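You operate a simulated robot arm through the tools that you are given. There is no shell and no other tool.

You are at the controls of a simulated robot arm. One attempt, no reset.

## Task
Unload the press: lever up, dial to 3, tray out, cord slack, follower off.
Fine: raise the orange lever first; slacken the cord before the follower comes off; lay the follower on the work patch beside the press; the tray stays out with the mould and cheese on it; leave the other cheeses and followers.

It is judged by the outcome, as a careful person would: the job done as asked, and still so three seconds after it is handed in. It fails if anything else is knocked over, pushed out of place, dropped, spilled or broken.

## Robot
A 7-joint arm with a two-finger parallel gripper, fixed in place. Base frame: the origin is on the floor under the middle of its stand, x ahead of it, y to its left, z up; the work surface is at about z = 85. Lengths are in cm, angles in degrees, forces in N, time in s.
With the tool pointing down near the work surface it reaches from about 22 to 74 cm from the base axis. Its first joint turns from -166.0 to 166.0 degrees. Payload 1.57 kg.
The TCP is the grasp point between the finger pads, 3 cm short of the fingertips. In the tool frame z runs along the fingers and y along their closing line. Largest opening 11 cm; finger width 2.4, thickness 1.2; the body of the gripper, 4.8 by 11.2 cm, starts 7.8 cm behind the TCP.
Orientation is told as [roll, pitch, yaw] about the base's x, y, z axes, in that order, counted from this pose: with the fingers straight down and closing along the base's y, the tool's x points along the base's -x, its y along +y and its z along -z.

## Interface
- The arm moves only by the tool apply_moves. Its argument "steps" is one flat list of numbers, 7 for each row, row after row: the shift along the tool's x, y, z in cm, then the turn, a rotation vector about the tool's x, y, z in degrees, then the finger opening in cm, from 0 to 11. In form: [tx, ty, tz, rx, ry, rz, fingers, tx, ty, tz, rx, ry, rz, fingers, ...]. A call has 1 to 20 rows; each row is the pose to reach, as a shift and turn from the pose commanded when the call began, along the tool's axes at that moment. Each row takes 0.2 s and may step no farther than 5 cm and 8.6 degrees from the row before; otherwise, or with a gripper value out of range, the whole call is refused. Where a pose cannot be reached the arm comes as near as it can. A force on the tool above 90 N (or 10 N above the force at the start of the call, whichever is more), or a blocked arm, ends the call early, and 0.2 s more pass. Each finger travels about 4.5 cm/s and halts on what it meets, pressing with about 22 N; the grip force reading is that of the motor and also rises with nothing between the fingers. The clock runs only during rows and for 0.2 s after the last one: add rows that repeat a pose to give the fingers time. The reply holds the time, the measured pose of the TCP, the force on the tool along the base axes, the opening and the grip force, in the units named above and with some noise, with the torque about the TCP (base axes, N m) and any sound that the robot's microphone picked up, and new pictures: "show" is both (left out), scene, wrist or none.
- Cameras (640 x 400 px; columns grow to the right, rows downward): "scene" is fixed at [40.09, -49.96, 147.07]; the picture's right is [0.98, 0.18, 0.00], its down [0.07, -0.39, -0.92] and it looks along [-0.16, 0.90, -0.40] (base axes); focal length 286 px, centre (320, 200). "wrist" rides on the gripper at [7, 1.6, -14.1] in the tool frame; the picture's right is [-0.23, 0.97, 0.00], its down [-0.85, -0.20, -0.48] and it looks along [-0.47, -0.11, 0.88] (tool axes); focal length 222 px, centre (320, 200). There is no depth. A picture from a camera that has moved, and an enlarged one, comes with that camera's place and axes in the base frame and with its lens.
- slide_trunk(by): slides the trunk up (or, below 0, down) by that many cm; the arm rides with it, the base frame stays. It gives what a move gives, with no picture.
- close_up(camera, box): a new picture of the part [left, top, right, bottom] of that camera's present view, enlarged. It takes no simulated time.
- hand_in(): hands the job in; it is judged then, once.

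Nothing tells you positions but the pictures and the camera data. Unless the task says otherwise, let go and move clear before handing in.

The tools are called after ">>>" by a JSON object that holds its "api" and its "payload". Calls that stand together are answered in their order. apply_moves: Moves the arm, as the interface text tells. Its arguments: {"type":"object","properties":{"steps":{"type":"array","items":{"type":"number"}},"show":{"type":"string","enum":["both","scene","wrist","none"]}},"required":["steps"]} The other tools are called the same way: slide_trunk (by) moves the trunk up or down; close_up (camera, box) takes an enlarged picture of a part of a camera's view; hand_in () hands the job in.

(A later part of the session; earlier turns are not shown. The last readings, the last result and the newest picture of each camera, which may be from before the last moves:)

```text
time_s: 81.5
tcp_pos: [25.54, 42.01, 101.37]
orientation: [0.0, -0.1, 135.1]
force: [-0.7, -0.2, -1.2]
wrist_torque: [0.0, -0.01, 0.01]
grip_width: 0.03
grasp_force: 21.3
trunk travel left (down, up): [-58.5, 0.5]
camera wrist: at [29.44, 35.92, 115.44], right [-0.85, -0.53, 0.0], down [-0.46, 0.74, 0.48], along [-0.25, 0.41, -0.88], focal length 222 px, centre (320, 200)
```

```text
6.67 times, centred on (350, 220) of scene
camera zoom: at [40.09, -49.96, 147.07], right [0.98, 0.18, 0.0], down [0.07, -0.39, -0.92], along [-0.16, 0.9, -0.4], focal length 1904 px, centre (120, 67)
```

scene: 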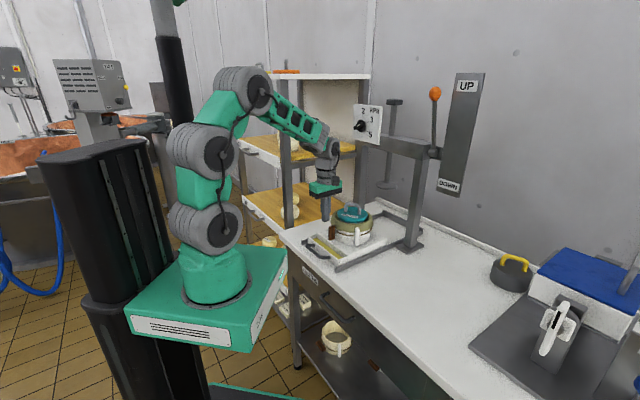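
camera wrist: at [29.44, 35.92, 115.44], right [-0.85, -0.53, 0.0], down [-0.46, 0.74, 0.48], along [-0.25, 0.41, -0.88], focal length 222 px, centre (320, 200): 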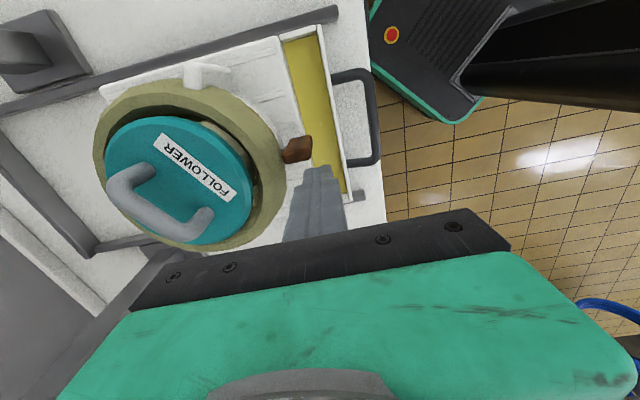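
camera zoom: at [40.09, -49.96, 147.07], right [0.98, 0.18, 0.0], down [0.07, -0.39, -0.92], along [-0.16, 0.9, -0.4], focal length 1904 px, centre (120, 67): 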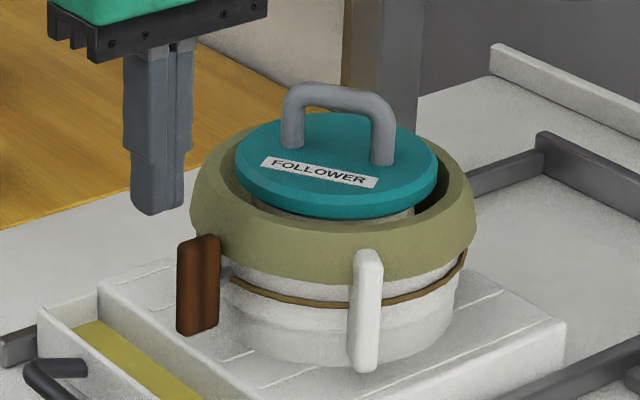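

The toggle's top is at about f=49.4, l=−9.4, z=96.6. I'll adjust so the fingertip is right beside it, then start the sweep in small steps.

>>> {"api": "apply_moves", "payload": {"steps": [-0.35, -0.6, 0, 0, 0, 0, 0, -0.35, -1.15, 0, 0, 0, 0, 0, -0.35, -1.15, 1.8, 0, 0, 0, 0, -0.35, -1.15, 3.4, 0, 0, 0, 0, -0.35, -1.15, 3.4, 0, 0, 0, 0]}}

>>> {"api": "close_up", "payload": {"camera": "wrist", "box": [200, 80, 400, 230]}}

>>> {"api": "close_up", "payload": {"camera": "scene", "box": [310, 190, 390, 250]}}

```text
time_s: 82.7
tcp_pos: [26.14, 43.01, 97.94]
orientation: [0.0, 0.0, 135.0]
force: [0.3, -0.3, -0.1]
wrist_torque: [0.03, -0.05, 0.01]
grip_width: 0.0
grasp_force: 20.9
trunk travel left (down, up): [-58.5, 0.5]
camera wrist: at [29.95, 36.99, 111.99], right [-0.85, -0.53, 0.0], down [-0.46, 0.74, 0.48], along [-0.25, 0.41, -0.88], focal length 222 px, centre (320, 200)
```

scene: 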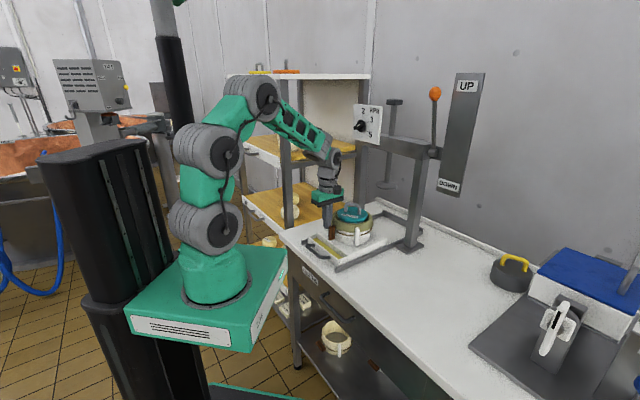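
wrist: 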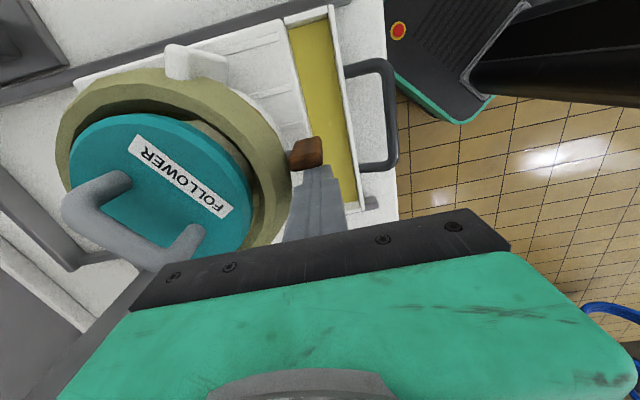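

```text
2.67 times, centred on (300, 155) of wrist
camera zoom: at [29.95, 36.99, 111.99], right [-0.85, -0.53, 0.0], down [-0.46, 0.74, 0.48], along [-0.25, 0.41, -0.88], focal length 592 px, centre (373, 320)
```

zoom: 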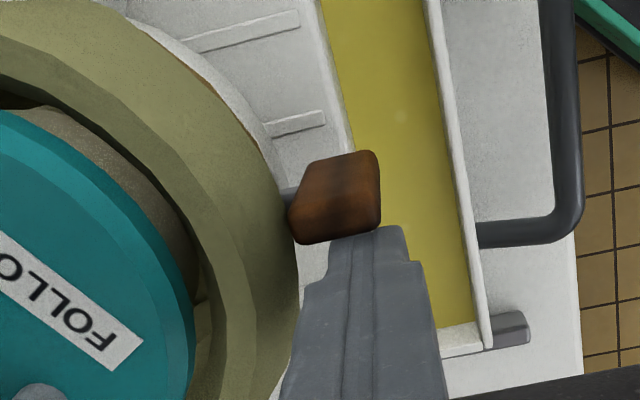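

```text
6.67 times, centred on (350, 220) of scene
camera zoom: at [40.09, -49.96, 147.07], right [0.98, 0.18, 0.0], down [0.07, -0.39, -0.92], along [-0.16, 0.9, -0.4], focal length 1904 px, centre (120, 67)
```

zoom: 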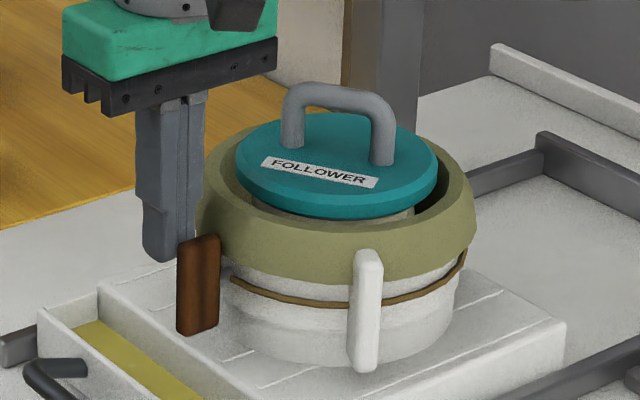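

Fingertip is beside the toggle's upper left. Sweeping it to the right a little and checking the force.

>>> {"api": "apply_moves", "payload": {"steps": [0.3, 0, 0, 0, 0, 0, 0, 0.6, 0, 0, 0, 0, 0, 0, 0.9, 0, 0, 0, 0, 0, 0, 1.2, 0, 0, 0, 0, 0, 0], "show": "none"}}

>>> {"api": "close_up", "payload": {"camera": "wrist", "box": [200, 80, 400, 230]}}

>>> {"api": "close_up", "payload": {"camera": "scene", "box": [310, 190, 390, 250]}}

```text
time_s: 83.7
tcp_pos: [27.1, 42.21, 97.92]
orientation: [0.0, -0.1, 135.1]
force: [-1.0, 0.9, -1.4]
wrist_torque: [0.05, 0.11, -0.02]
grip_width: 0.01
grasp_force: 21.4
trunk travel left (down, up): [-58.5, 0.5]
```

```text
2.67 times, centred on (300, 155) of wrist
camera zoom: at [30.86, 36.13, 112.1], right [-0.85, -0.53, 0.0], down [-0.46, 0.74, 0.48], along [-0.25, 0.41, -0.88], focal length 592 px, centre (373, 320)
```

zoom: 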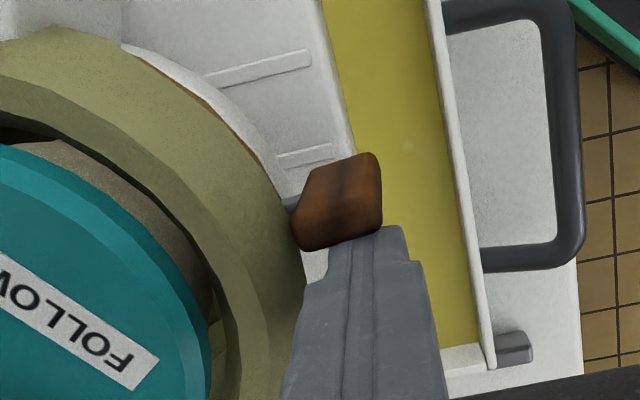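

```text
6.67 times, centred on (350, 220) of scene
camera zoom: at [40.09, -49.96, 147.07], right [0.98, 0.18, 0.0], down [0.07, -0.39, -0.92], along [-0.16, 0.9, -0.4], focal length 1904 px, centre (120, 67)
```

zoom: 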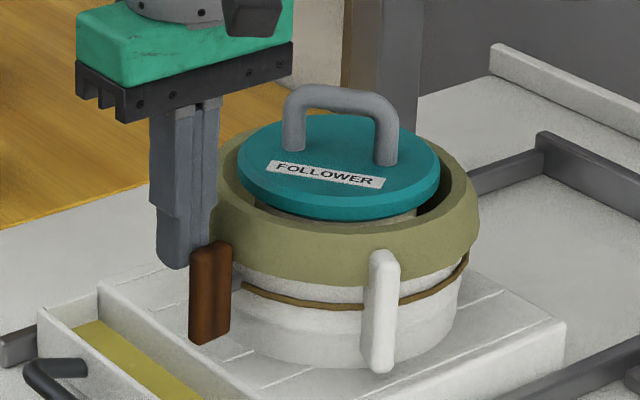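

The mould itself turned slightly instead of the toggle, so this direction is blocked. I'll lift over to the other side and try sweeping the top to the left, which also nudges the mould back.

>>> {"api": "apply_moves", "payload": {"steps": [-0.3, 0, 0, 0, 0, 0, 0, -0.3, 0, -3.5, 0, 0, 0, 0, 2, 0, -4, 0, 0, 0, 0, 4.7, 0, -4, 0, 0, 0, 0, 4.7, 0, -2, 0, 0, 0, 0, 4.7, 0, 0, 0, 0, 0, 0, 4.7, 0, 0, 0, 0, 0, 0]}}

>>> {"api": "close_up", "payload": {"camera": "wrist", "box": [200, 80, 400, 230]}}

>>> {"api": "close_up", "payload": {"camera": "scene", "box": [310, 190, 390, 250]}}

```text
time_s: 85.3
tcp_pos: [30.42, 38.7, 97.8]
orientation: [-0.1, -0.2, 135.1]
force: [0.4, -0.7, 0.2]
wrist_torque: [0.0, -0.02, 0.01]
grip_width: 0.0
grasp_force: 21.4
trunk travel left (down, up): [-58.5, 0.5]
camera wrist: at [34.23, 32.65, 111.96], right [-0.85, -0.53, 0.0], down [-0.46, 0.74, 0.48], along [-0.25, 0.41, -0.88], focal length 222 px, centre (320, 200)
```

scene: 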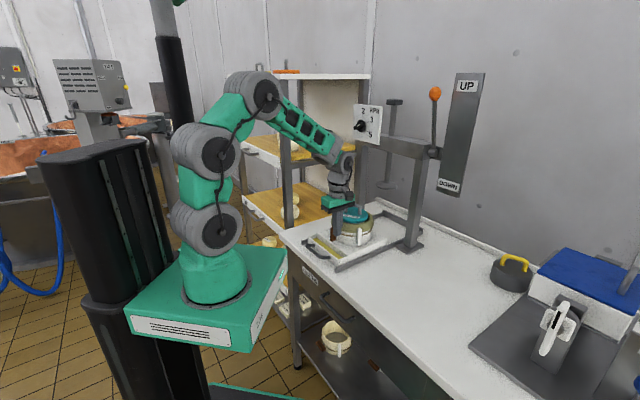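
wrist: 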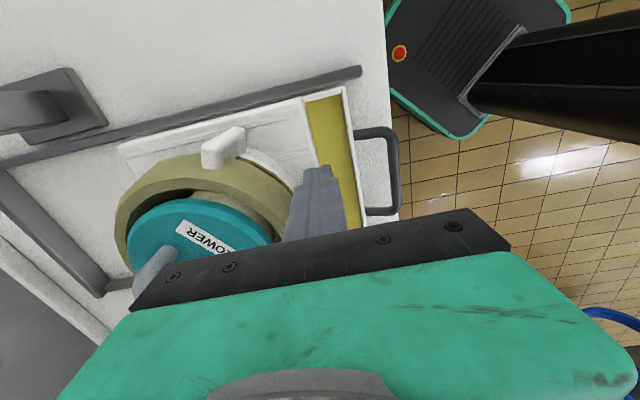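

```text
2.67 times, centred on (300, 155) of wrist
camera zoom: at [34.23, 32.65, 111.96], right [-0.85, -0.53, 0.0], down [-0.46, 0.74, 0.48], along [-0.25, 0.41, -0.88], focal length 592 px, centre (373, 320)
```

zoom: 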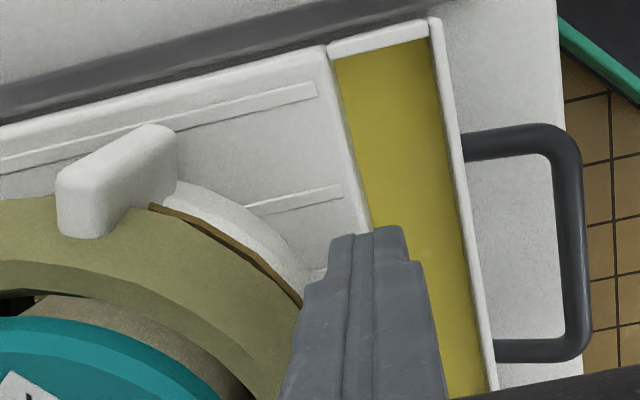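

```text
6.67 times, centred on (350, 220) of scene
camera zoom: at [40.09, -49.96, 147.07], right [0.98, 0.18, 0.0], down [0.07, -0.39, -0.92], along [-0.16, 0.9, -0.4], focal length 1904 px, centre (120, 67)
```

zoom: 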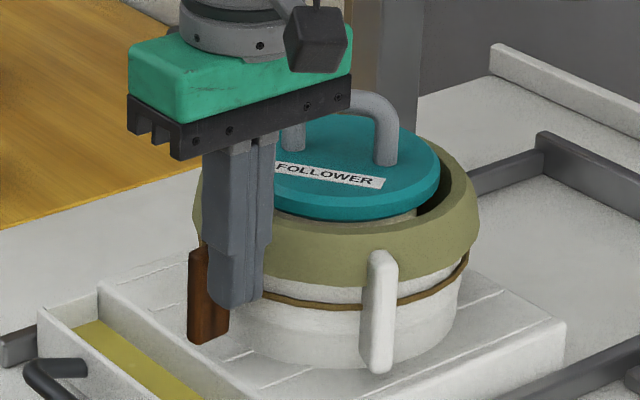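

Now on the toggle's right side. Sweeping left in small steps.

>>> {"api": "apply_moves", "payload": {"steps": [-0.3, 0, 0, 0, 0, 0, 0, -0.6, 0, 0, 0, 0, 0, 0, -0.9, 0, 0, 0, 0, 0, 0, -1.2, 0, 0, 0, 0, 0, 0], "show": "none"}}

>>> {"api": "close_up", "payload": {"camera": "scene", "box": [310, 190, 390, 250]}}

```text
time_s: 86.3
tcp_pos: [29.54, 39.62, 98.03]
orientation: [0.0, -0.1, 135.2]
force: [-0.8, 0.2, 0.0]
wrist_torque: [-0.02, 0.0, 0.0]
grip_width: 0.03
grasp_force: 21.0
trunk travel left (down, up): [-58.5, 0.5]
```

```text
6.67 times, centred on (350, 220) of scene
camera zoom: at [40.09, -49.96, 147.07], right [0.98, 0.18, 0.0], down [0.07, -0.39, -0.92], along [-0.16, 0.9, -0.4], focal length 1904 px, centre (120, 67)
```

zoom: 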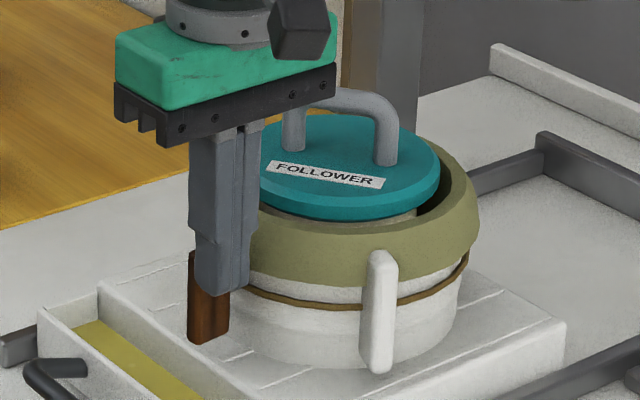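

>>> {"api": "close_up", "payload": {"camera": "wrist", "box": [200, 80, 400, 230]}}

>>> {"api": "close_up", "payload": {"camera": "scene", "box": [325, 215, 365, 245]}}

```text
2.67 times, centred on (300, 155) of wrist
camera zoom: at [33.38, 33.61, 112.13], right [-0.85, -0.53, 0.0], down [-0.46, 0.74, 0.48], along [-0.25, 0.41, -0.88], focal length 592 px, centre (373, 320)
```

zoom: 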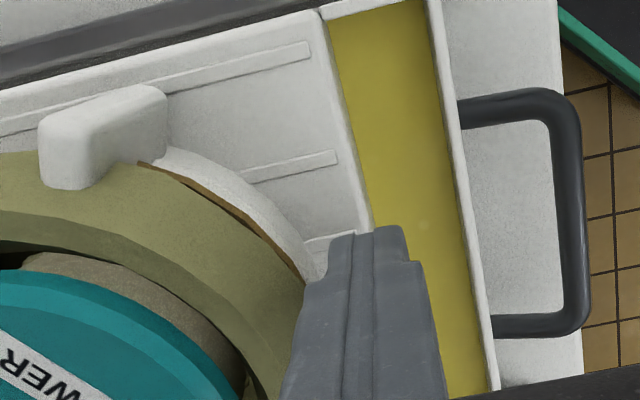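

```text
13.33 times, centred on (345, 230) of scene
camera zoom: at [40.09, -49.96, 147.07], right [0.98, 0.18, 0.0], down [0.07, -0.39, -0.92], along [-0.16, 0.9, -0.4], focal length 3807 px, centre (-13, -200)
```

zoom: 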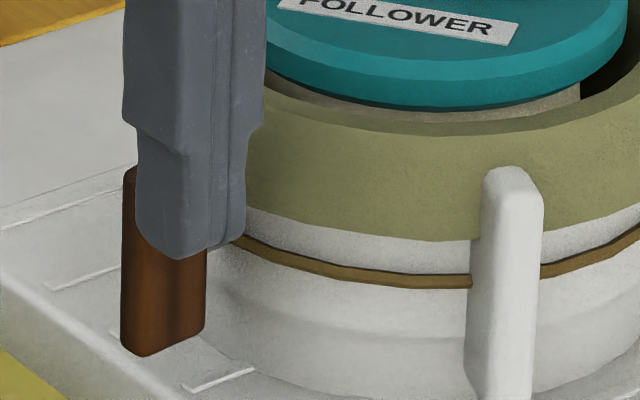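

Not touching yet. Continuing left in small steps.

>>> {"api": "apply_moves", "payload": {"steps": [-0.25, 0, 0, 0, 0, 0, 0, -0.5, 0, 0, 0, 0, 0, 0, -0.75, 0, 0, 0, 0, 0, 0, -1.0, 0, 0, 0, 0, 0, 0], "show": "none"}}

>>> {"api": "close_up", "payload": {"camera": "scene", "box": [325, 205, 375, 245]}}

```text
time_s: 87.3
tcp_pos: [28.88, 40.23, 97.93]
orientation: [0.0, -0.1, 135.1]
force: [-0.3, -1.7, -0.9]
wrist_torque: [-0.08, 0.01, 0.04]
grip_width: 0.01
grasp_force: 21.1
trunk travel left (down, up): [-58.5, 0.5]
```

```text
10.00 times, centred on (350, 225) of scene
camera zoom: at [40.09, -49.96, 147.07], right [0.98, 0.18, 0.0], down [0.07, -0.39, -0.92], along [-0.16, 0.9, -0.4], focal length 2855 px, centre (20, -50)
```

zoom: 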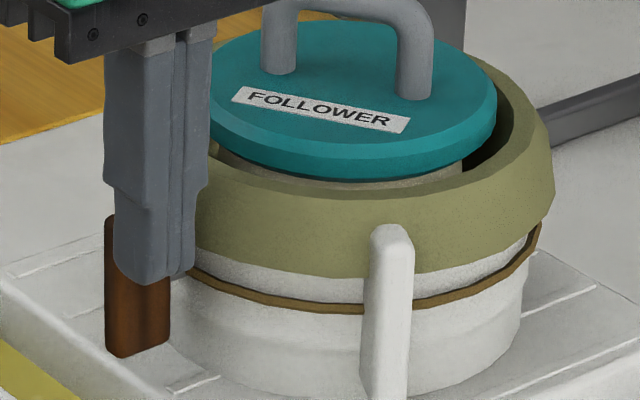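

Again the mould just turned back (it is now where it started), so a sideways push can't work; the toggle needs a twist. I'll straddle its upper half with the fingers instead and twist it with a pure couple. First lift and turn the gripper 90° so the fingers close across the toggle.

>>> {"api": "apply_moves", "payload": {"steps": [0.4, 0, -1, 0, 0, 0, 0, 0.4, 0, -4, 0, 0, 0, 0, 0, 0, -6.5, 0, 0, 8, 1, -0.3, 0.1, -6.5, 0, 0, 16, 2, -0.6, 0.15, -6.5, 0, 0, 24, 3, -0.9, 0.2, -6.5, 0, 0, 32, 4, -1.2, 0.25, -6.5, 0, 0, 40, 5, -1.4, 0.28, -6.5, 0, 0, 48, 5, -1.4, 0.28, -6.5, 0, 0, 56, 5, -1.4, 0.28, -6.5, 0, 0, 64, 5, -1.4, 0.28, -6.5, 0, 0, 72, 5, -1.4, 0.28, -6.5, 0, 0, 80, 5, -1.4, 0.28, -6.5, 0, 0, 85, 5, -1.4, 0.28, -6.5, 0, 0, 90, 5, -1.4, 0.28, -6.5, 0, 0, 90, 5]}}

>>> {"api": "close_up", "payload": {"camera": "wrist", "box": [200, 60, 440, 240]}}

>>> {"api": "close_up", "payload": {"camera": "scene", "box": [310, 190, 390, 250]}}

```text
time_s: 90.5
tcp_pos: [27.65, 41.14, 104.39]
orientation: [0.1, 0.0, 45.0]
force: [-0.2, 0.2, 0.7]
wrist_torque: [0.02, 0.02, 0.0]
grip_width: 5.0
grasp_force: 0.1
trunk travel left (down, up): [-58.5, 0.5]
camera wrist: at [21.58, 37.41, 118.61], right [-0.53, 0.85, 0.0], down [0.75, 0.46, 0.48], along [0.41, 0.25, -0.88], focal length 222 px, centre (320, 200)
```

scene: 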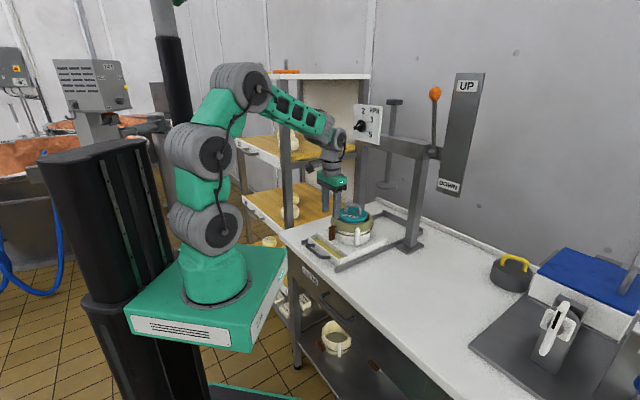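
wrist: 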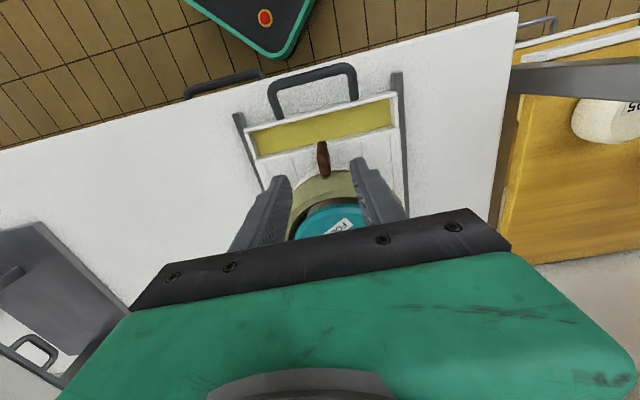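

```text
2.22 times, centred on (320, 150) of wrist
camera zoom: at [21.58, 37.41, 118.61], right [-0.53, 0.85, 0.0], down [0.75, 0.46, 0.48], along [0.41, 0.25, -0.88], focal length 494 px, centre (320, 311)
```

zoom: 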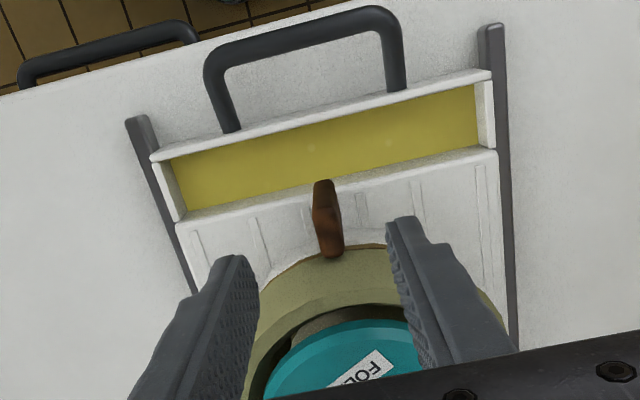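

```text
6.67 times, centred on (350, 220) of scene
camera zoom: at [40.09, -49.96, 147.07], right [0.98, 0.18, 0.0], down [0.07, -0.39, -0.92], along [-0.16, 0.9, -0.4], focal length 1904 px, centre (120, 67)
```

zoom: 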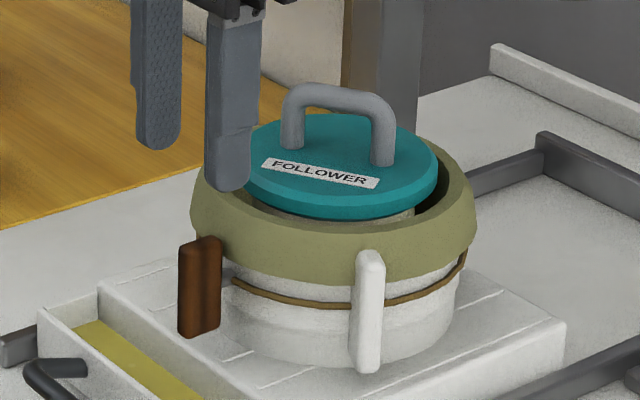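

From here the toggle stands between the fingers. I'll lower over it with the fingers open, vertical first.

>>> {"api": "apply_moves", "payload": {"steps": [-0.3, 0.16, 2, 0, 0, 0, 5, -0.3, 0.16, 5, 0, 0, 0, 5, -0.3, 0.16, 7.5, 0, 0, 0, 5, -0.3, 0.16, 9.1, 0, 0, 0, 5, -0.3, 0.16, 9.1, 0, 0, 0, 5]}}

>>> {"api": "close_up", "payload": {"camera": "wrist", "box": [220, 80, 420, 230]}}

>>> {"api": "close_up", "payload": {"camera": "scene", "box": [310, 190, 390, 250]}}

```text
time_s: 91.7
tcp_pos: [27.87, 41.29, 95.18]
orientation: [0.0, 0.1, 45.1]
force: [0.2, 0.0, 0.4]
wrist_torque: [-0.03, 0.0, -0.02]
grip_width: 5.02
grasp_force: 0.0
trunk travel left (down, up): [-58.5, 0.5]
camera wrist: at [21.78, 37.56, 109.28], right [-0.53, 0.85, 0.0], down [0.75, 0.46, 0.48], along [0.41, 0.25, -0.88], focal length 222 px, centre (320, 200)
```

scene: 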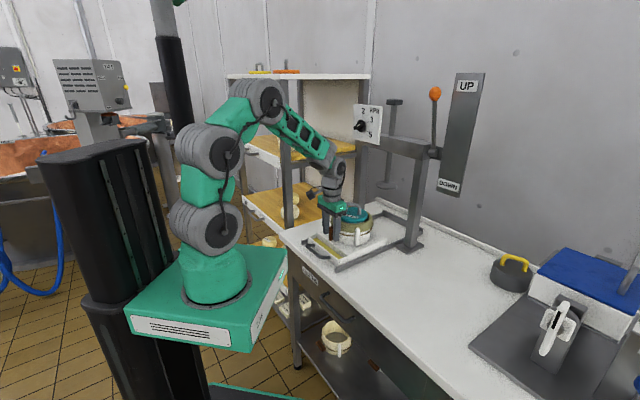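
wrist: 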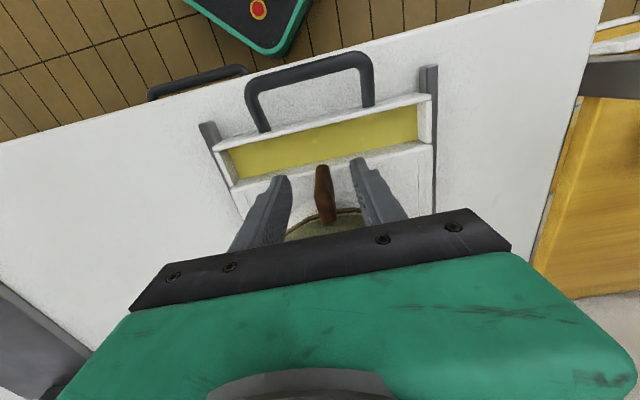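

```text
2.67 times, centred on (320, 155) of wrist
camera zoom: at [21.78, 37.56, 109.28], right [-0.53, 0.85, 0.0], down [0.75, 0.46, 0.48], along [0.41, 0.25, -0.88], focal length 592 px, centre (320, 320)
```

zoom: 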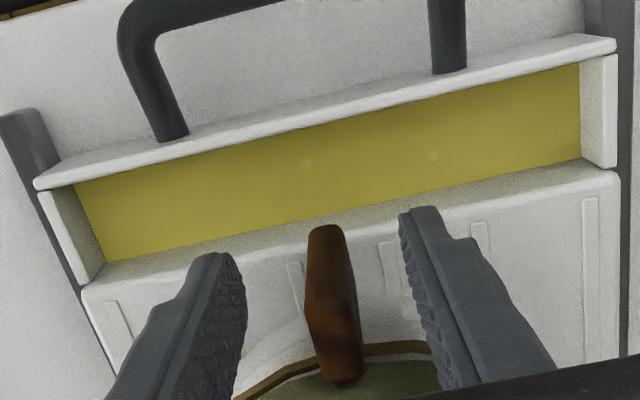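

```text
6.67 times, centred on (350, 220) of scene
camera zoom: at [40.09, -49.96, 147.07], right [0.98, 0.18, 0.0], down [0.07, -0.39, -0.92], along [-0.16, 0.9, -0.4], focal length 1904 px, centre (120, 67)
```

zoom: 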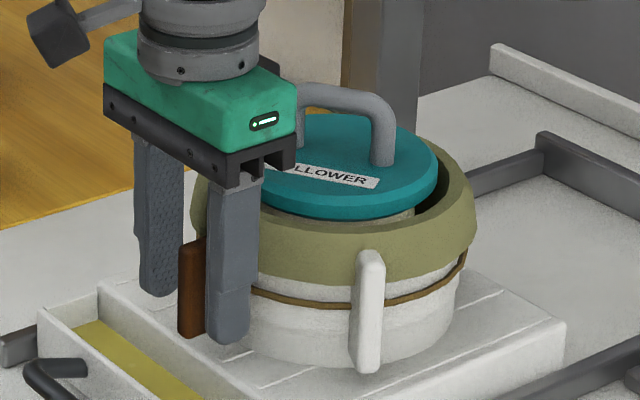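

The toggle is centred between the fingers. Tilting the gripper 18° to the left about the pin, then closing gently to see whether the toggle turns that way.

>>> {"api": "apply_moves", "payload": {"steps": [0, 0.1, 0, 6, 0, 0, 5, 0, 0.2, 0, 12, 0, 0, 5, 0, 0.35, 0, 18, 0, 0, 5, 0, 0.35, 0, 18, 0, 0, 4, 0, 0.35, 0, 18, 0, 0, 3, 0, 0.35, 0, 18, 0, 0, 2.4, 0, 0.35, 0, 18, 0, 0, 2.0, 0, 0.35, 0, 18, 0, 0, 1.6, 0, 0.35, 0, 18, 0, 0, 1.2]}}

>>> {"api": "close_up", "payload": {"camera": "wrist", "box": [220, 80, 420, 230]}}

>>> {"api": "close_up", "payload": {"camera": "scene", "box": [310, 190, 390, 250]}}

```text
time_s: 93.7
tcp_pos: [27.46, 41.61, 95.27]
orientation: [-17.9, 0.0, 45.1]
force: [-0.3, 0.2, -0.6]
wrist_torque: [-0.02, 0.02, -0.01]
grip_width: 1.28
grasp_force: 0.6
trunk travel left (down, up): [-58.5, 0.5]
camera wrist: at [18.47, 40.99, 108.3], right [-0.5, 0.82, -0.3], down [0.63, 0.58, 0.52], along [0.59, 0.07, -0.8], focal length 222 px, centre (320, 200)
```

scene: 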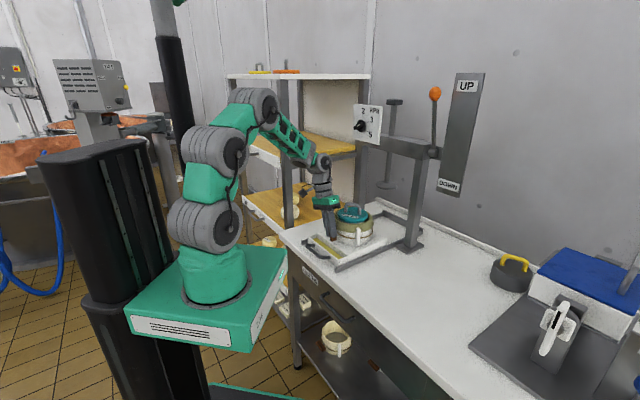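
wrist: 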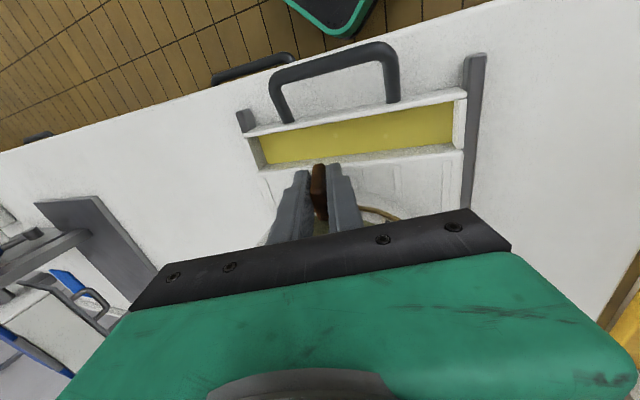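

```text
2.67 times, centred on (320, 155) of wrist
camera zoom: at [18.47, 40.99, 108.3], right [-0.5, 0.82, -0.3], down [0.63, 0.58, 0.52], along [0.59, 0.07, -0.8], focal length 592 px, centre (320, 320)
```

zoom: 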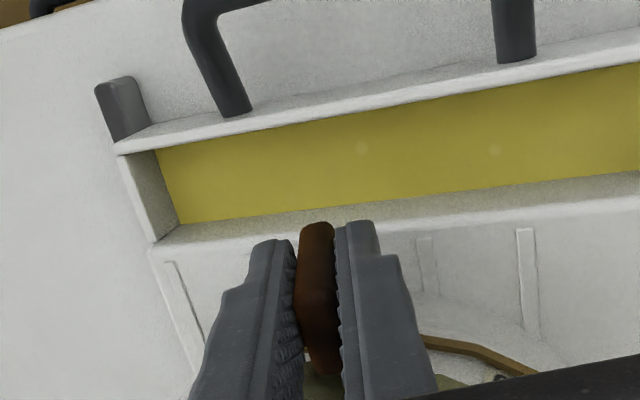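

```text
6.67 times, centred on (350, 220) of scene
camera zoom: at [40.09, -49.96, 147.07], right [0.98, 0.18, 0.0], down [0.07, -0.39, -0.92], along [-0.16, 0.9, -0.4], focal length 1904 px, centre (120, 67)
```

zoom: 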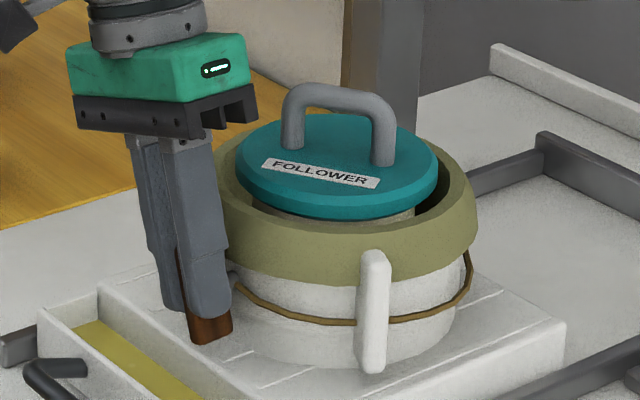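

It works: the toggle turned this way and the cord visibly sags already. Keeping the grip and turning further left about the pin.

>>> {"api": "apply_moves", "payload": {"steps": [0, 0.11, 0.02, 5.5, 0, 0, 1, 0, 0.22, 0.04, 11, 0, 0, 1, 0, 0.34, 0.06, 16.5, 0, 0, 1, 0, 0.45, 0.085, 22, 0, 0, 1, 0, 0.45, 0.085, 22, 0, 0, 1]}}

>>> {"api": "close_up", "payload": {"camera": "scene", "box": [310, 190, 390, 250]}}

>>> {"api": "close_up", "payload": {"camera": "wrist", "box": [220, 80, 420, 230]}}

```text
time_s: 94.9
tcp_pos: [27.36, 41.92, 95.05]
orientation: [-40.1, 0.1, 45.1]
force: [0.1, 0.9, 0.0]
wrist_torque: [-0.25, 0.33, 0.0]
grip_width: 1.19
grasp_force: 22.2
trunk travel left (down, up): [-58.5, 0.5]
camera wrist: at [15.08, 44.4, 104.88], right [-0.37, 0.69, -0.63], down [0.49, 0.71, 0.49], along [0.79, -0.13, -0.6], focal length 222 px, centre (320, 200)
```

scene: 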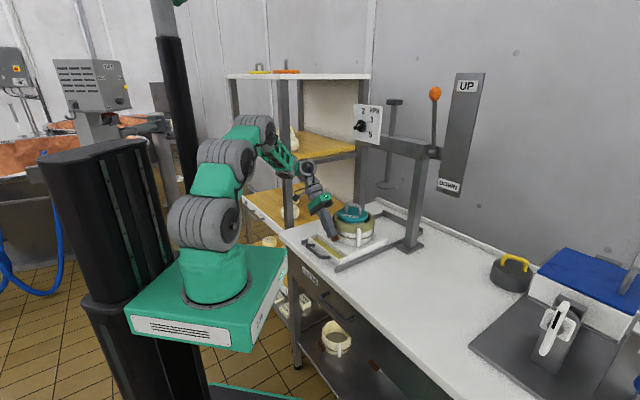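
wrist: 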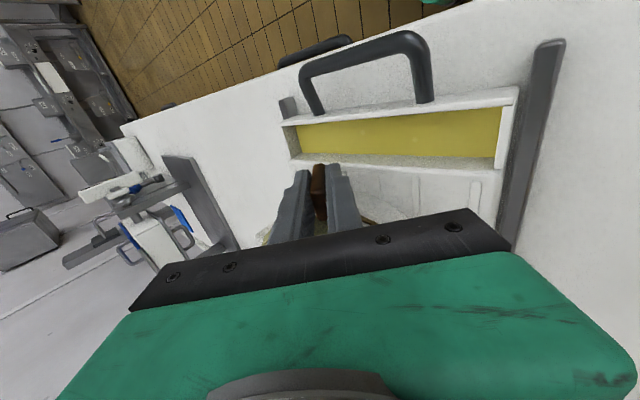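

```text
6.67 times, centred on (350, 220) of scene
camera zoom: at [40.09, -49.96, 147.07], right [0.98, 0.18, 0.0], down [0.07, -0.39, -0.92], along [-0.16, 0.9, -0.4], focal length 1904 px, centre (120, 67)
```

zoom: 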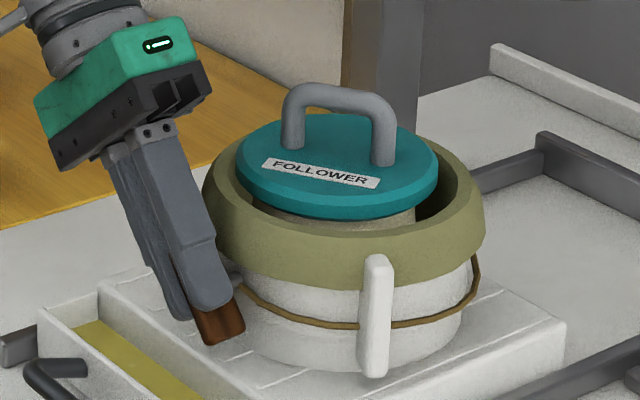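

```text
2.67 times, centred on (320, 155) of wrist
camera zoom: at [15.08, 44.4, 104.88], right [-0.37, 0.69, -0.63], down [0.49, 0.71, 0.49], along [0.79, -0.13, -0.6], focal length 592 px, centre (320, 320)
```

zoom: 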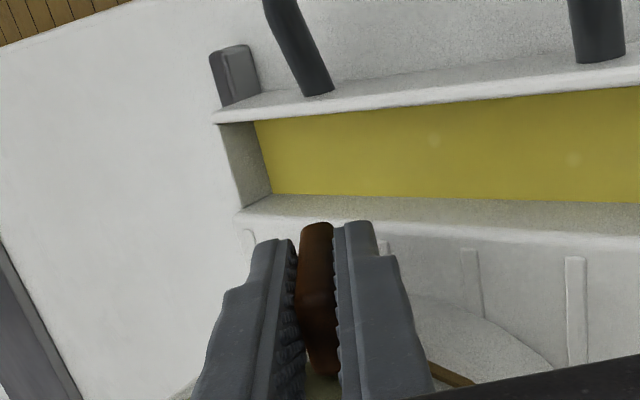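

The toggle is at 40° and the cord hangs loose further. A bit more tilt, staying clear of the shelf post.

>>> {"api": "apply_moves", "payload": {"steps": [0, 0.15, -0.03, 4, 0, 0, 1, 0, 0.3, -0.06, 8, 0, 0, 1, 0, 0.44, -0.1, 12, 0, 0, 1, 0, 0.44, -0.1, 12, 0, 0, 1]}}

>>> {"api": "close_up", "payload": {"camera": "scene", "box": [300, 160, 400, 240]}}

```text
time_s: 95.9
tcp_pos: [26.95, 40.03, 94.34]
orientation: [-51.9, -0.4, 45.1]
force: [-3.2, 3.0, 25.9]
wrist_torque: [0.15, -0.52, -0.06]
grip_width: 1.19
grasp_force: 22.2
out of reach, approached as far as the arm can: row 3, 4
trunk travel left (down, up): [-58.5, 0.5]
camera wrist: at [13.45, 43.64, 101.77], right [-0.26, 0.59, -0.76], down [0.42, 0.78, 0.46], along [0.87, -0.2, -0.45], focal length 222 px, centre (320, 200)
```

scene: 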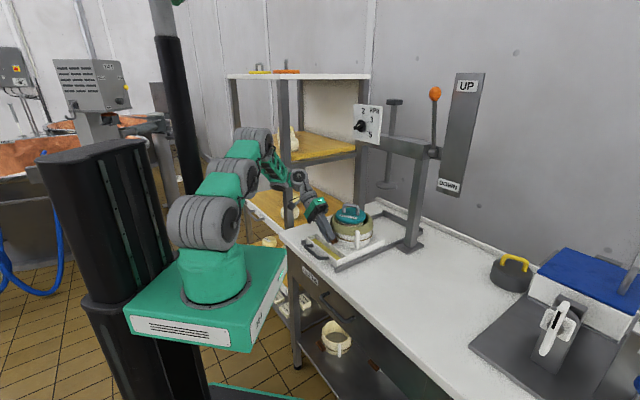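
wrist: 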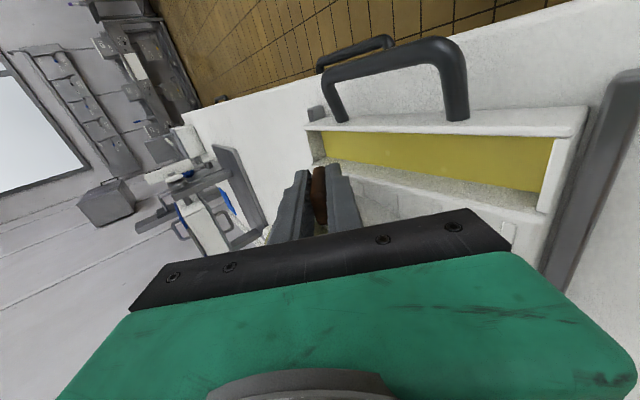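

```text
5.00 times, centred on (350, 200) of scene
camera zoom: at [40.09, -49.96, 147.07], right [0.98, 0.18, 0.0], down [0.07, -0.39, -0.92], along [-0.16, 0.9, -0.4], focal length 1428 px, centre (170, 200)
```

zoom: 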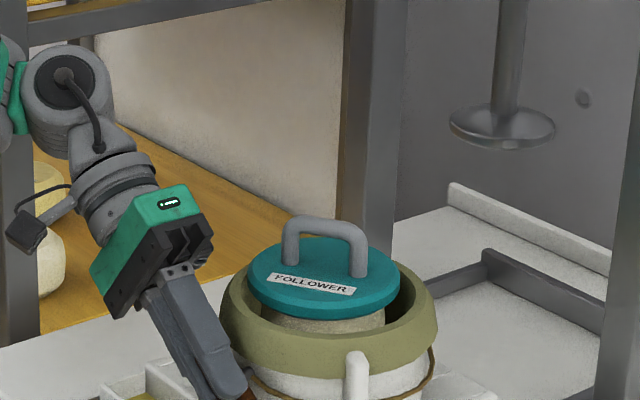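

The arm ran into its limit and dragged a little toward the front. Checking the mould before anything else.

>>> {"api": "close_up", "payload": {"camera": "scene", "box": [310, 190, 390, 250]}}

>>> {"api": "close_up", "payload": {"camera": "wrist", "box": [220, 60, 480, 240]}}

```text
6.67 times, centred on (350, 220) of scene
camera zoom: at [40.09, -49.96, 147.07], right [0.98, 0.18, 0.0], down [0.07, -0.39, -0.92], along [-0.16, 0.9, -0.4], focal length 1904 px, centre (120, 67)
```

zoom: 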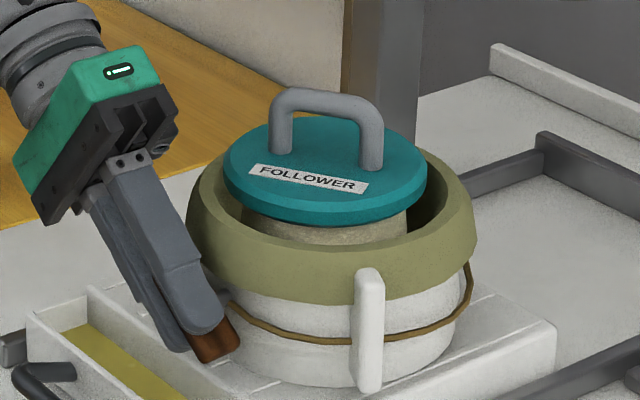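

```text
2.22 times, centred on (350, 150) of wrist
camera zoom: at [13.45, 43.64, 101.77], right [-0.26, 0.59, -0.76], down [0.42, 0.78, 0.46], along [0.87, -0.2, -0.45], focal length 494 px, centre (253, 311)
```

zoom: 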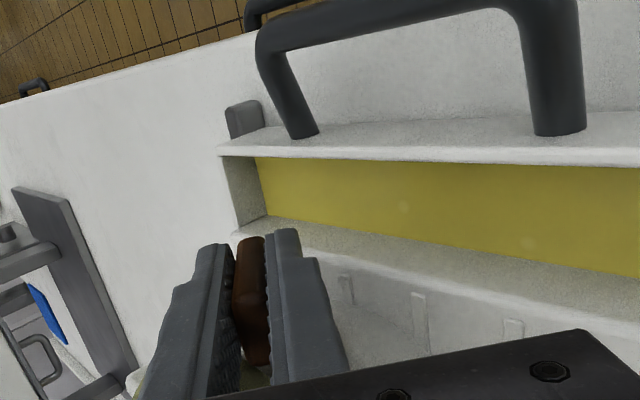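

The tray and mould crept about a centimetre with the pull. I'll release the toggle now to relieve the load.

>>> {"api": "apply_moves", "payload": {"steps": [0, 0, 0, 0, 0, 0, 1.8, 0, 0, 0, 0, 0, 0, 2.8, 0, 0, 0, 0, 0, 0, 3.6, 0, 0, 0, 0, 0, 0, 3.6], "show": "none"}}

>>> {"api": "close_up", "payload": {"camera": "scene", "box": [310, 190, 390, 250]}}

```text
time_s: 96.9
tcp_pos: [27.12, 40.0, 94.07]
orientation: [-51.9, 0.0, 45.2]
force: [-0.8, 0.7, 0.0]
wrist_torque: [0.0, 0.02, 0.01]
grip_width: 3.58
grasp_force: 0.0
trunk travel left (down, up): [-58.5, 0.5]
```

```text
6.67 times, centred on (350, 220) of scene
camera zoom: at [40.09, -49.96, 147.07], right [0.98, 0.18, 0.0], down [0.07, -0.39, -0.92], along [-0.16, 0.9, -0.4], focal length 1904 px, centre (120, 67)
```

zoom: 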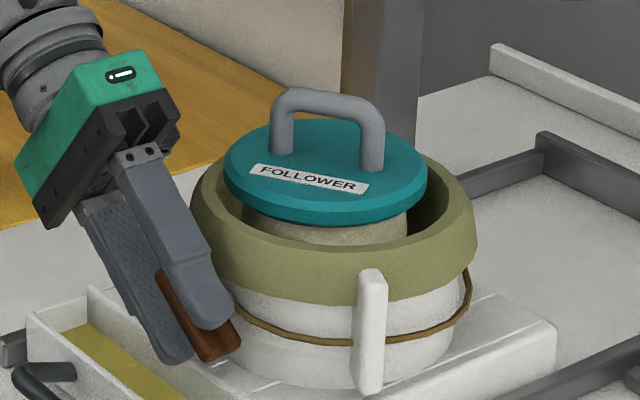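

Released cleanly; the toggle stays at about 52° and the cord is loose. Backing the fingers straight out toward the front, then bringing the gripper upright and up.

>>> {"api": "apply_moves", "payload": {"steps": [1.2, 0, 0, 0, 0, 0, 3.6, 2.4, 0, 0, 0, 0, 0, 3.6, 3.6, 0, 0, 0, 0, 0, 3.6, 3.6, -0.8, -1.2, -7, 0, 0, 3.6, 3.6, -2.2, -3, -14.5, 0, 0, 3.6, 3.6, -4, -4.8, -22, 0, 0, 3, 3.6, -5.6, -6.3, -29.5, 0, 0, 2, 3.6, -7, -7.6, -37, 0, 0, 1, 3.6, -8, -8.6, -44.5, 0, 0, 0, 3.6, -8.6, -9.3, -52, 0, 0, 0, 3.6, -8.6, -9.3, -52, 0, 0, 0]}}

>>> {"api": "close_up", "payload": {"camera": "wrist", "box": [200, 40, 460, 230]}}

>>> {"api": "close_up", "payload": {"camera": "scene", "box": [310, 190, 390, 250]}}

```text
time_s: 99.3
tcp_pos: [23.04, 38.64, 106.56]
orientation: [0.2, 0.0, 45.1]
force: [-0.1, -0.8, 0.1]
wrist_torque: [0.02, 0.0, -0.03]
grip_width: 0.0
grasp_force: 21.0
trunk travel left (down, up): [-58.5, 0.5]
camera wrist: at [17.02, 34.94, 120.67], right [-0.53, 0.85, 0.0], down [0.75, 0.46, 0.48], along [0.4, 0.26, -0.88], focal length 222 px, centre (320, 200)
```

scene: 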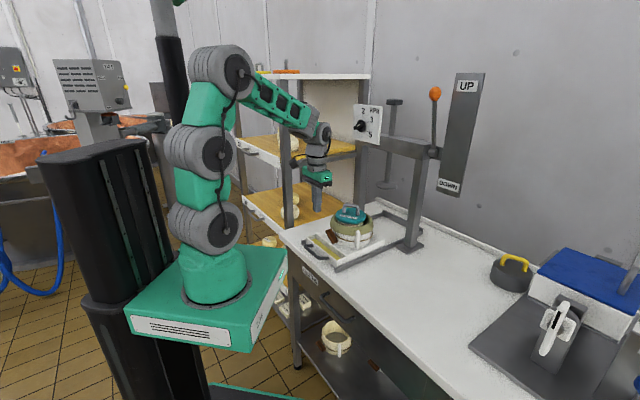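
wrist: 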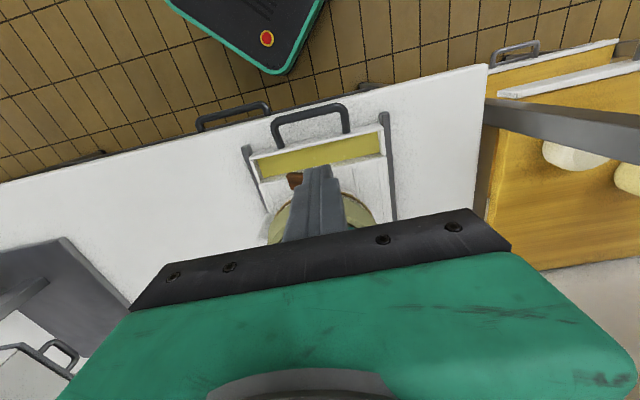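

```text
2.11 times, centred on (330, 135) of wrist
camera zoom: at [17.02, 34.94, 120.67], right [-0.53, 0.85, 0.0], down [0.75, 0.46, 0.48], along [0.4, 0.26, -0.88], focal length 468 px, centre (299, 337)
```

zoom: 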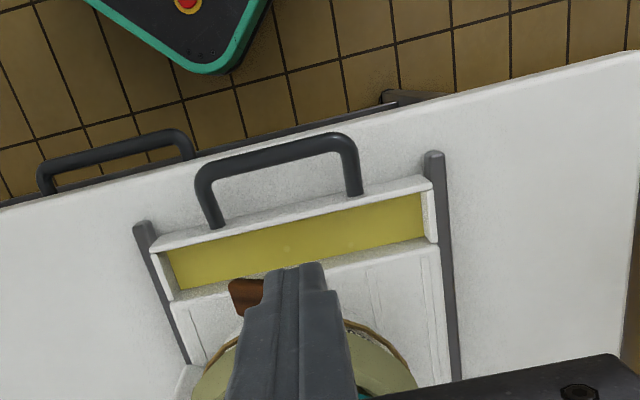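

```text
6.67 times, centred on (350, 220) of scene
camera zoom: at [40.09, -49.96, 147.07], right [0.98, 0.18, 0.0], down [0.07, -0.39, -0.92], along [-0.16, 0.9, -0.4], focal length 1904 px, centre (120, 67)
```

zoom: 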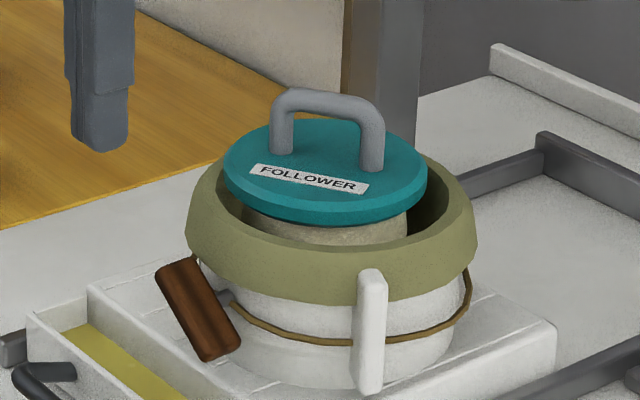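

The toggle is at roughly 50° with the cord hanging loose. I'd like it fully level like the spare, so I'll shift the gripper aside to get a clear view.

>>> {"api": "apply_moves", "payload": {"steps": [0, 2, -1, 0, 0, 0, 0, 0, 4, -2, 0, 0, 0, 0, 0, 5, -3, 0, 0, 0, 0, 0, 5, -3, 0, 0, 0, 0], "show": "wrist"}}

>>> {"api": "close_up", "payload": {"camera": "wrist", "box": [180, 60, 380, 220]}}

```text
time_s: 100.3
tcp_pos: [19.58, 42.44, 109.48]
orientation: [0.1, 0.0, 45.0]
force: [0.1, 0.5, -0.3]
wrist_torque: [0.01, -0.03, -0.01]
grip_width: 0.0
grasp_force: 21.4
trunk travel left (down, up): [-58.5, 0.5]
camera wrist: at [13.52, 38.62, 123.74], right [-0.53, 0.85, 0.0], down [0.75, 0.46, 0.48], along [0.41, 0.25, -0.88], focal length 222 px, centre (320, 200)
```

wrist: 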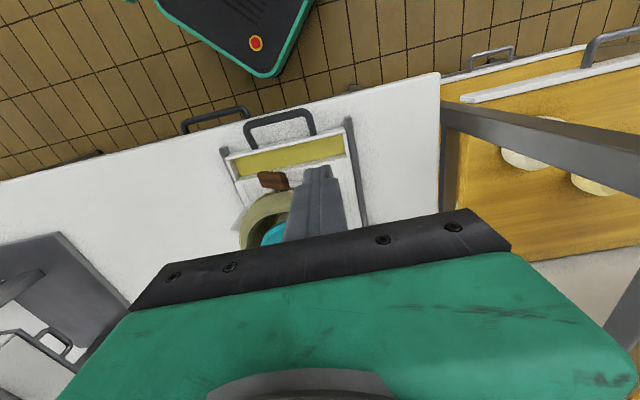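

```text
2.50 times, centred on (280, 140) of wrist
camera zoom: at [13.52, 38.62, 123.74], right [-0.53, 0.85, 0.0], down [0.75, 0.46, 0.48], along [0.41, 0.25, -0.88], focal length 555 px, centre (420, 350)
```

zoom: 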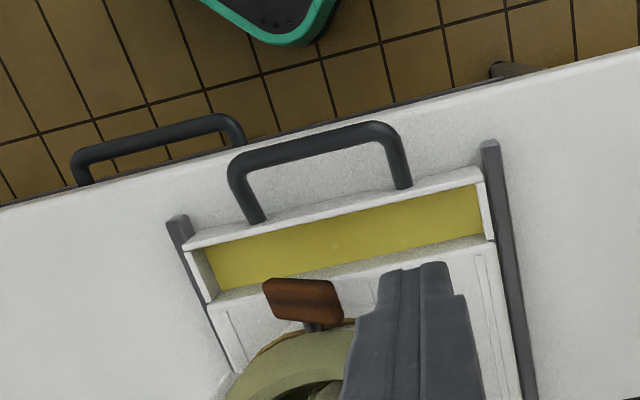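

The toggle's high end is at about l=−9.8, z≈96.5. I'll press it straight down with the closed fingertips, which doesn't push the mould sideways.

>>> {"api": "apply_moves", "payload": {"steps": [-1, -1.6, 0, 0, 0, 0, 0, -2, -3.2, 0, 0, 0, 0, 0, -3, -4.8, 0, 0, 0, 0, 0, -3.9, -6.4, 0, 0, 0, 0, 0, -3.9, -6.4, 3, 0, 0, 0, 0, -3.9, -6.4, 6, 0, 0, 0, 0, -3.9, -6.4, 8.5, 0, 0, 0, 0, -3.9, -6.4, 9.5, 0, 0, 0, 0], "show": "none"}}

>>> {"api": "close_up", "payload": {"camera": "scene", "box": [310, 190, 390, 250]}}

>>> {"api": "close_up", "payload": {"camera": "wrist", "box": [220, 80, 420, 230]}}

```text
time_s: 102.1
tcp_pos: [26.7, 40.51, 99.92]
orientation: [0.0, 0.1, 45.1]
force: [0.5, -0.2, -0.5]
wrist_torque: [-0.03, 0.02, 0.01]
grip_width: 0.01
grasp_force: 21.7
trunk travel left (down, up): [-58.5, 0.5]
```

```text
6.67 times, centred on (350, 220) of scene
camera zoom: at [40.09, -49.96, 147.07], right [0.98, 0.18, 0.0], down [0.07, -0.39, -0.92], along [-0.16, 0.9, -0.4], focal length 1904 px, centre (120, 67)
```

zoom: 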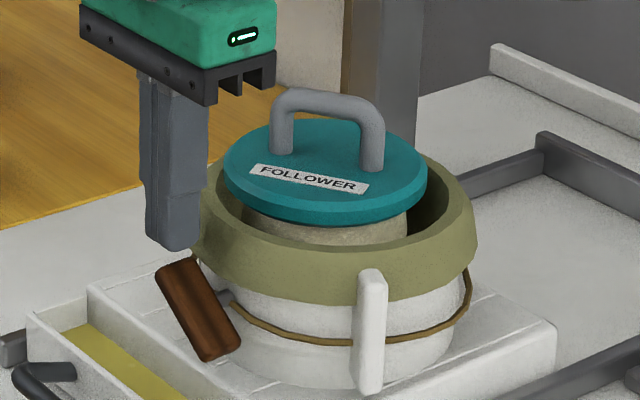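

```text
2.67 times, centred on (320, 155) of wrist
camera zoom: at [20.67, 36.73, 114.17], right [-0.53, 0.85, 0.0], down [0.75, 0.46, 0.48], along [0.41, 0.25, -0.88], focal length 592 px, centre (320, 320)
```

zoom: 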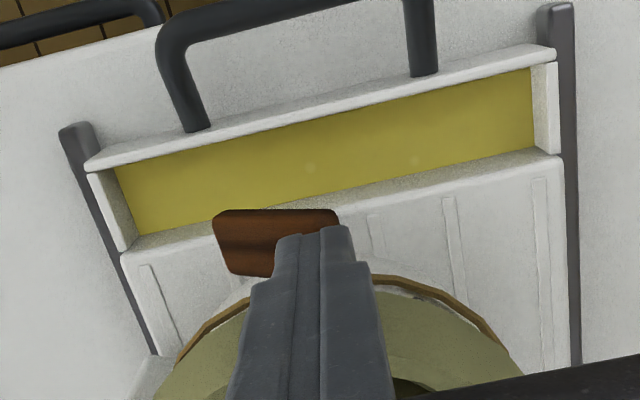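

The fingertip is right above the toggle's high end. Pressing down slowly.

>>> {"api": "apply_moves", "payload": {"steps": [0, 0, 0.5, 0, 0, 0, 0, 0, 0, 0.9, 0, 0, 0, 0, 0, 0, 1.3, 0, 0, 0, 0, 0, 0, 1.7, 0, 0, 0, 0, 0, 0, 2.1, 0, 0, 0, 0, 0, 0, 2.3, 0, 0, 0, 0], "show": "none"}}

>>> {"api": "close_up", "payload": {"camera": "scene", "box": [310, 190, 390, 250]}}

>>> {"api": "close_up", "payload": {"camera": "wrist", "box": [220, 80, 420, 230]}}

```text
time_s: 103.5
tcp_pos: [26.88, 40.46, 97.77]
orientation: [0.1, 0.1, 45.1]
force: [-0.9, 0.1, 1.1]
wrist_torque: [-0.01, 0.03, -0.02]
grip_width: 0.01
grasp_force: 21.5
trunk travel left (down, up): [-58.5, 0.5]
```

```text
6.67 times, centred on (350, 220) of scene
camera zoom: at [40.09, -49.96, 147.07], right [0.98, 0.18, 0.0], down [0.07, -0.39, -0.92], along [-0.16, 0.9, -0.4], focal length 1904 px, centre (120, 67)
```

zoom: 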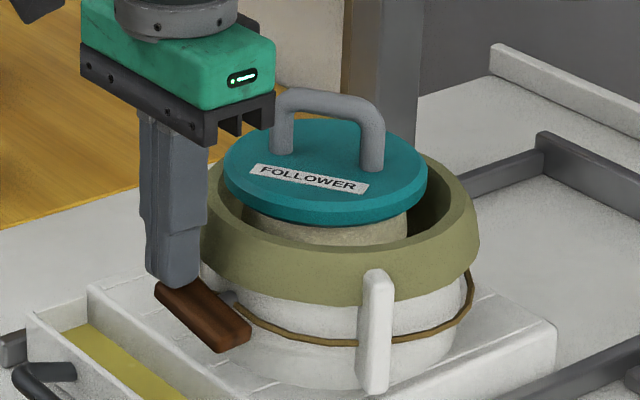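

```text
2.67 times, centred on (320, 155) of wrist
camera zoom: at [20.69, 36.73, 111.93], right [-0.53, 0.85, 0.0], down [0.75, 0.46, 0.48], along [0.41, 0.25, -0.88], focal length 592 px, centre (320, 320)
```

zoom: 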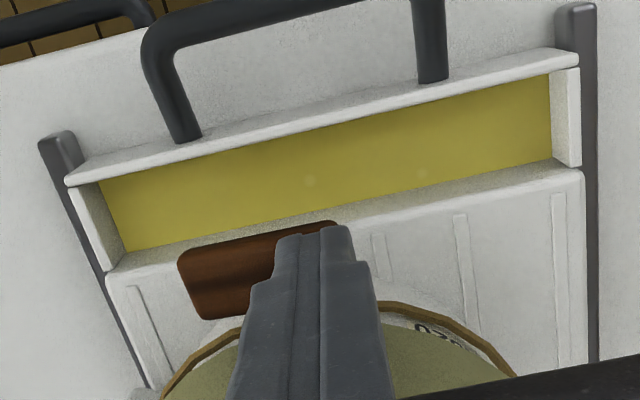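

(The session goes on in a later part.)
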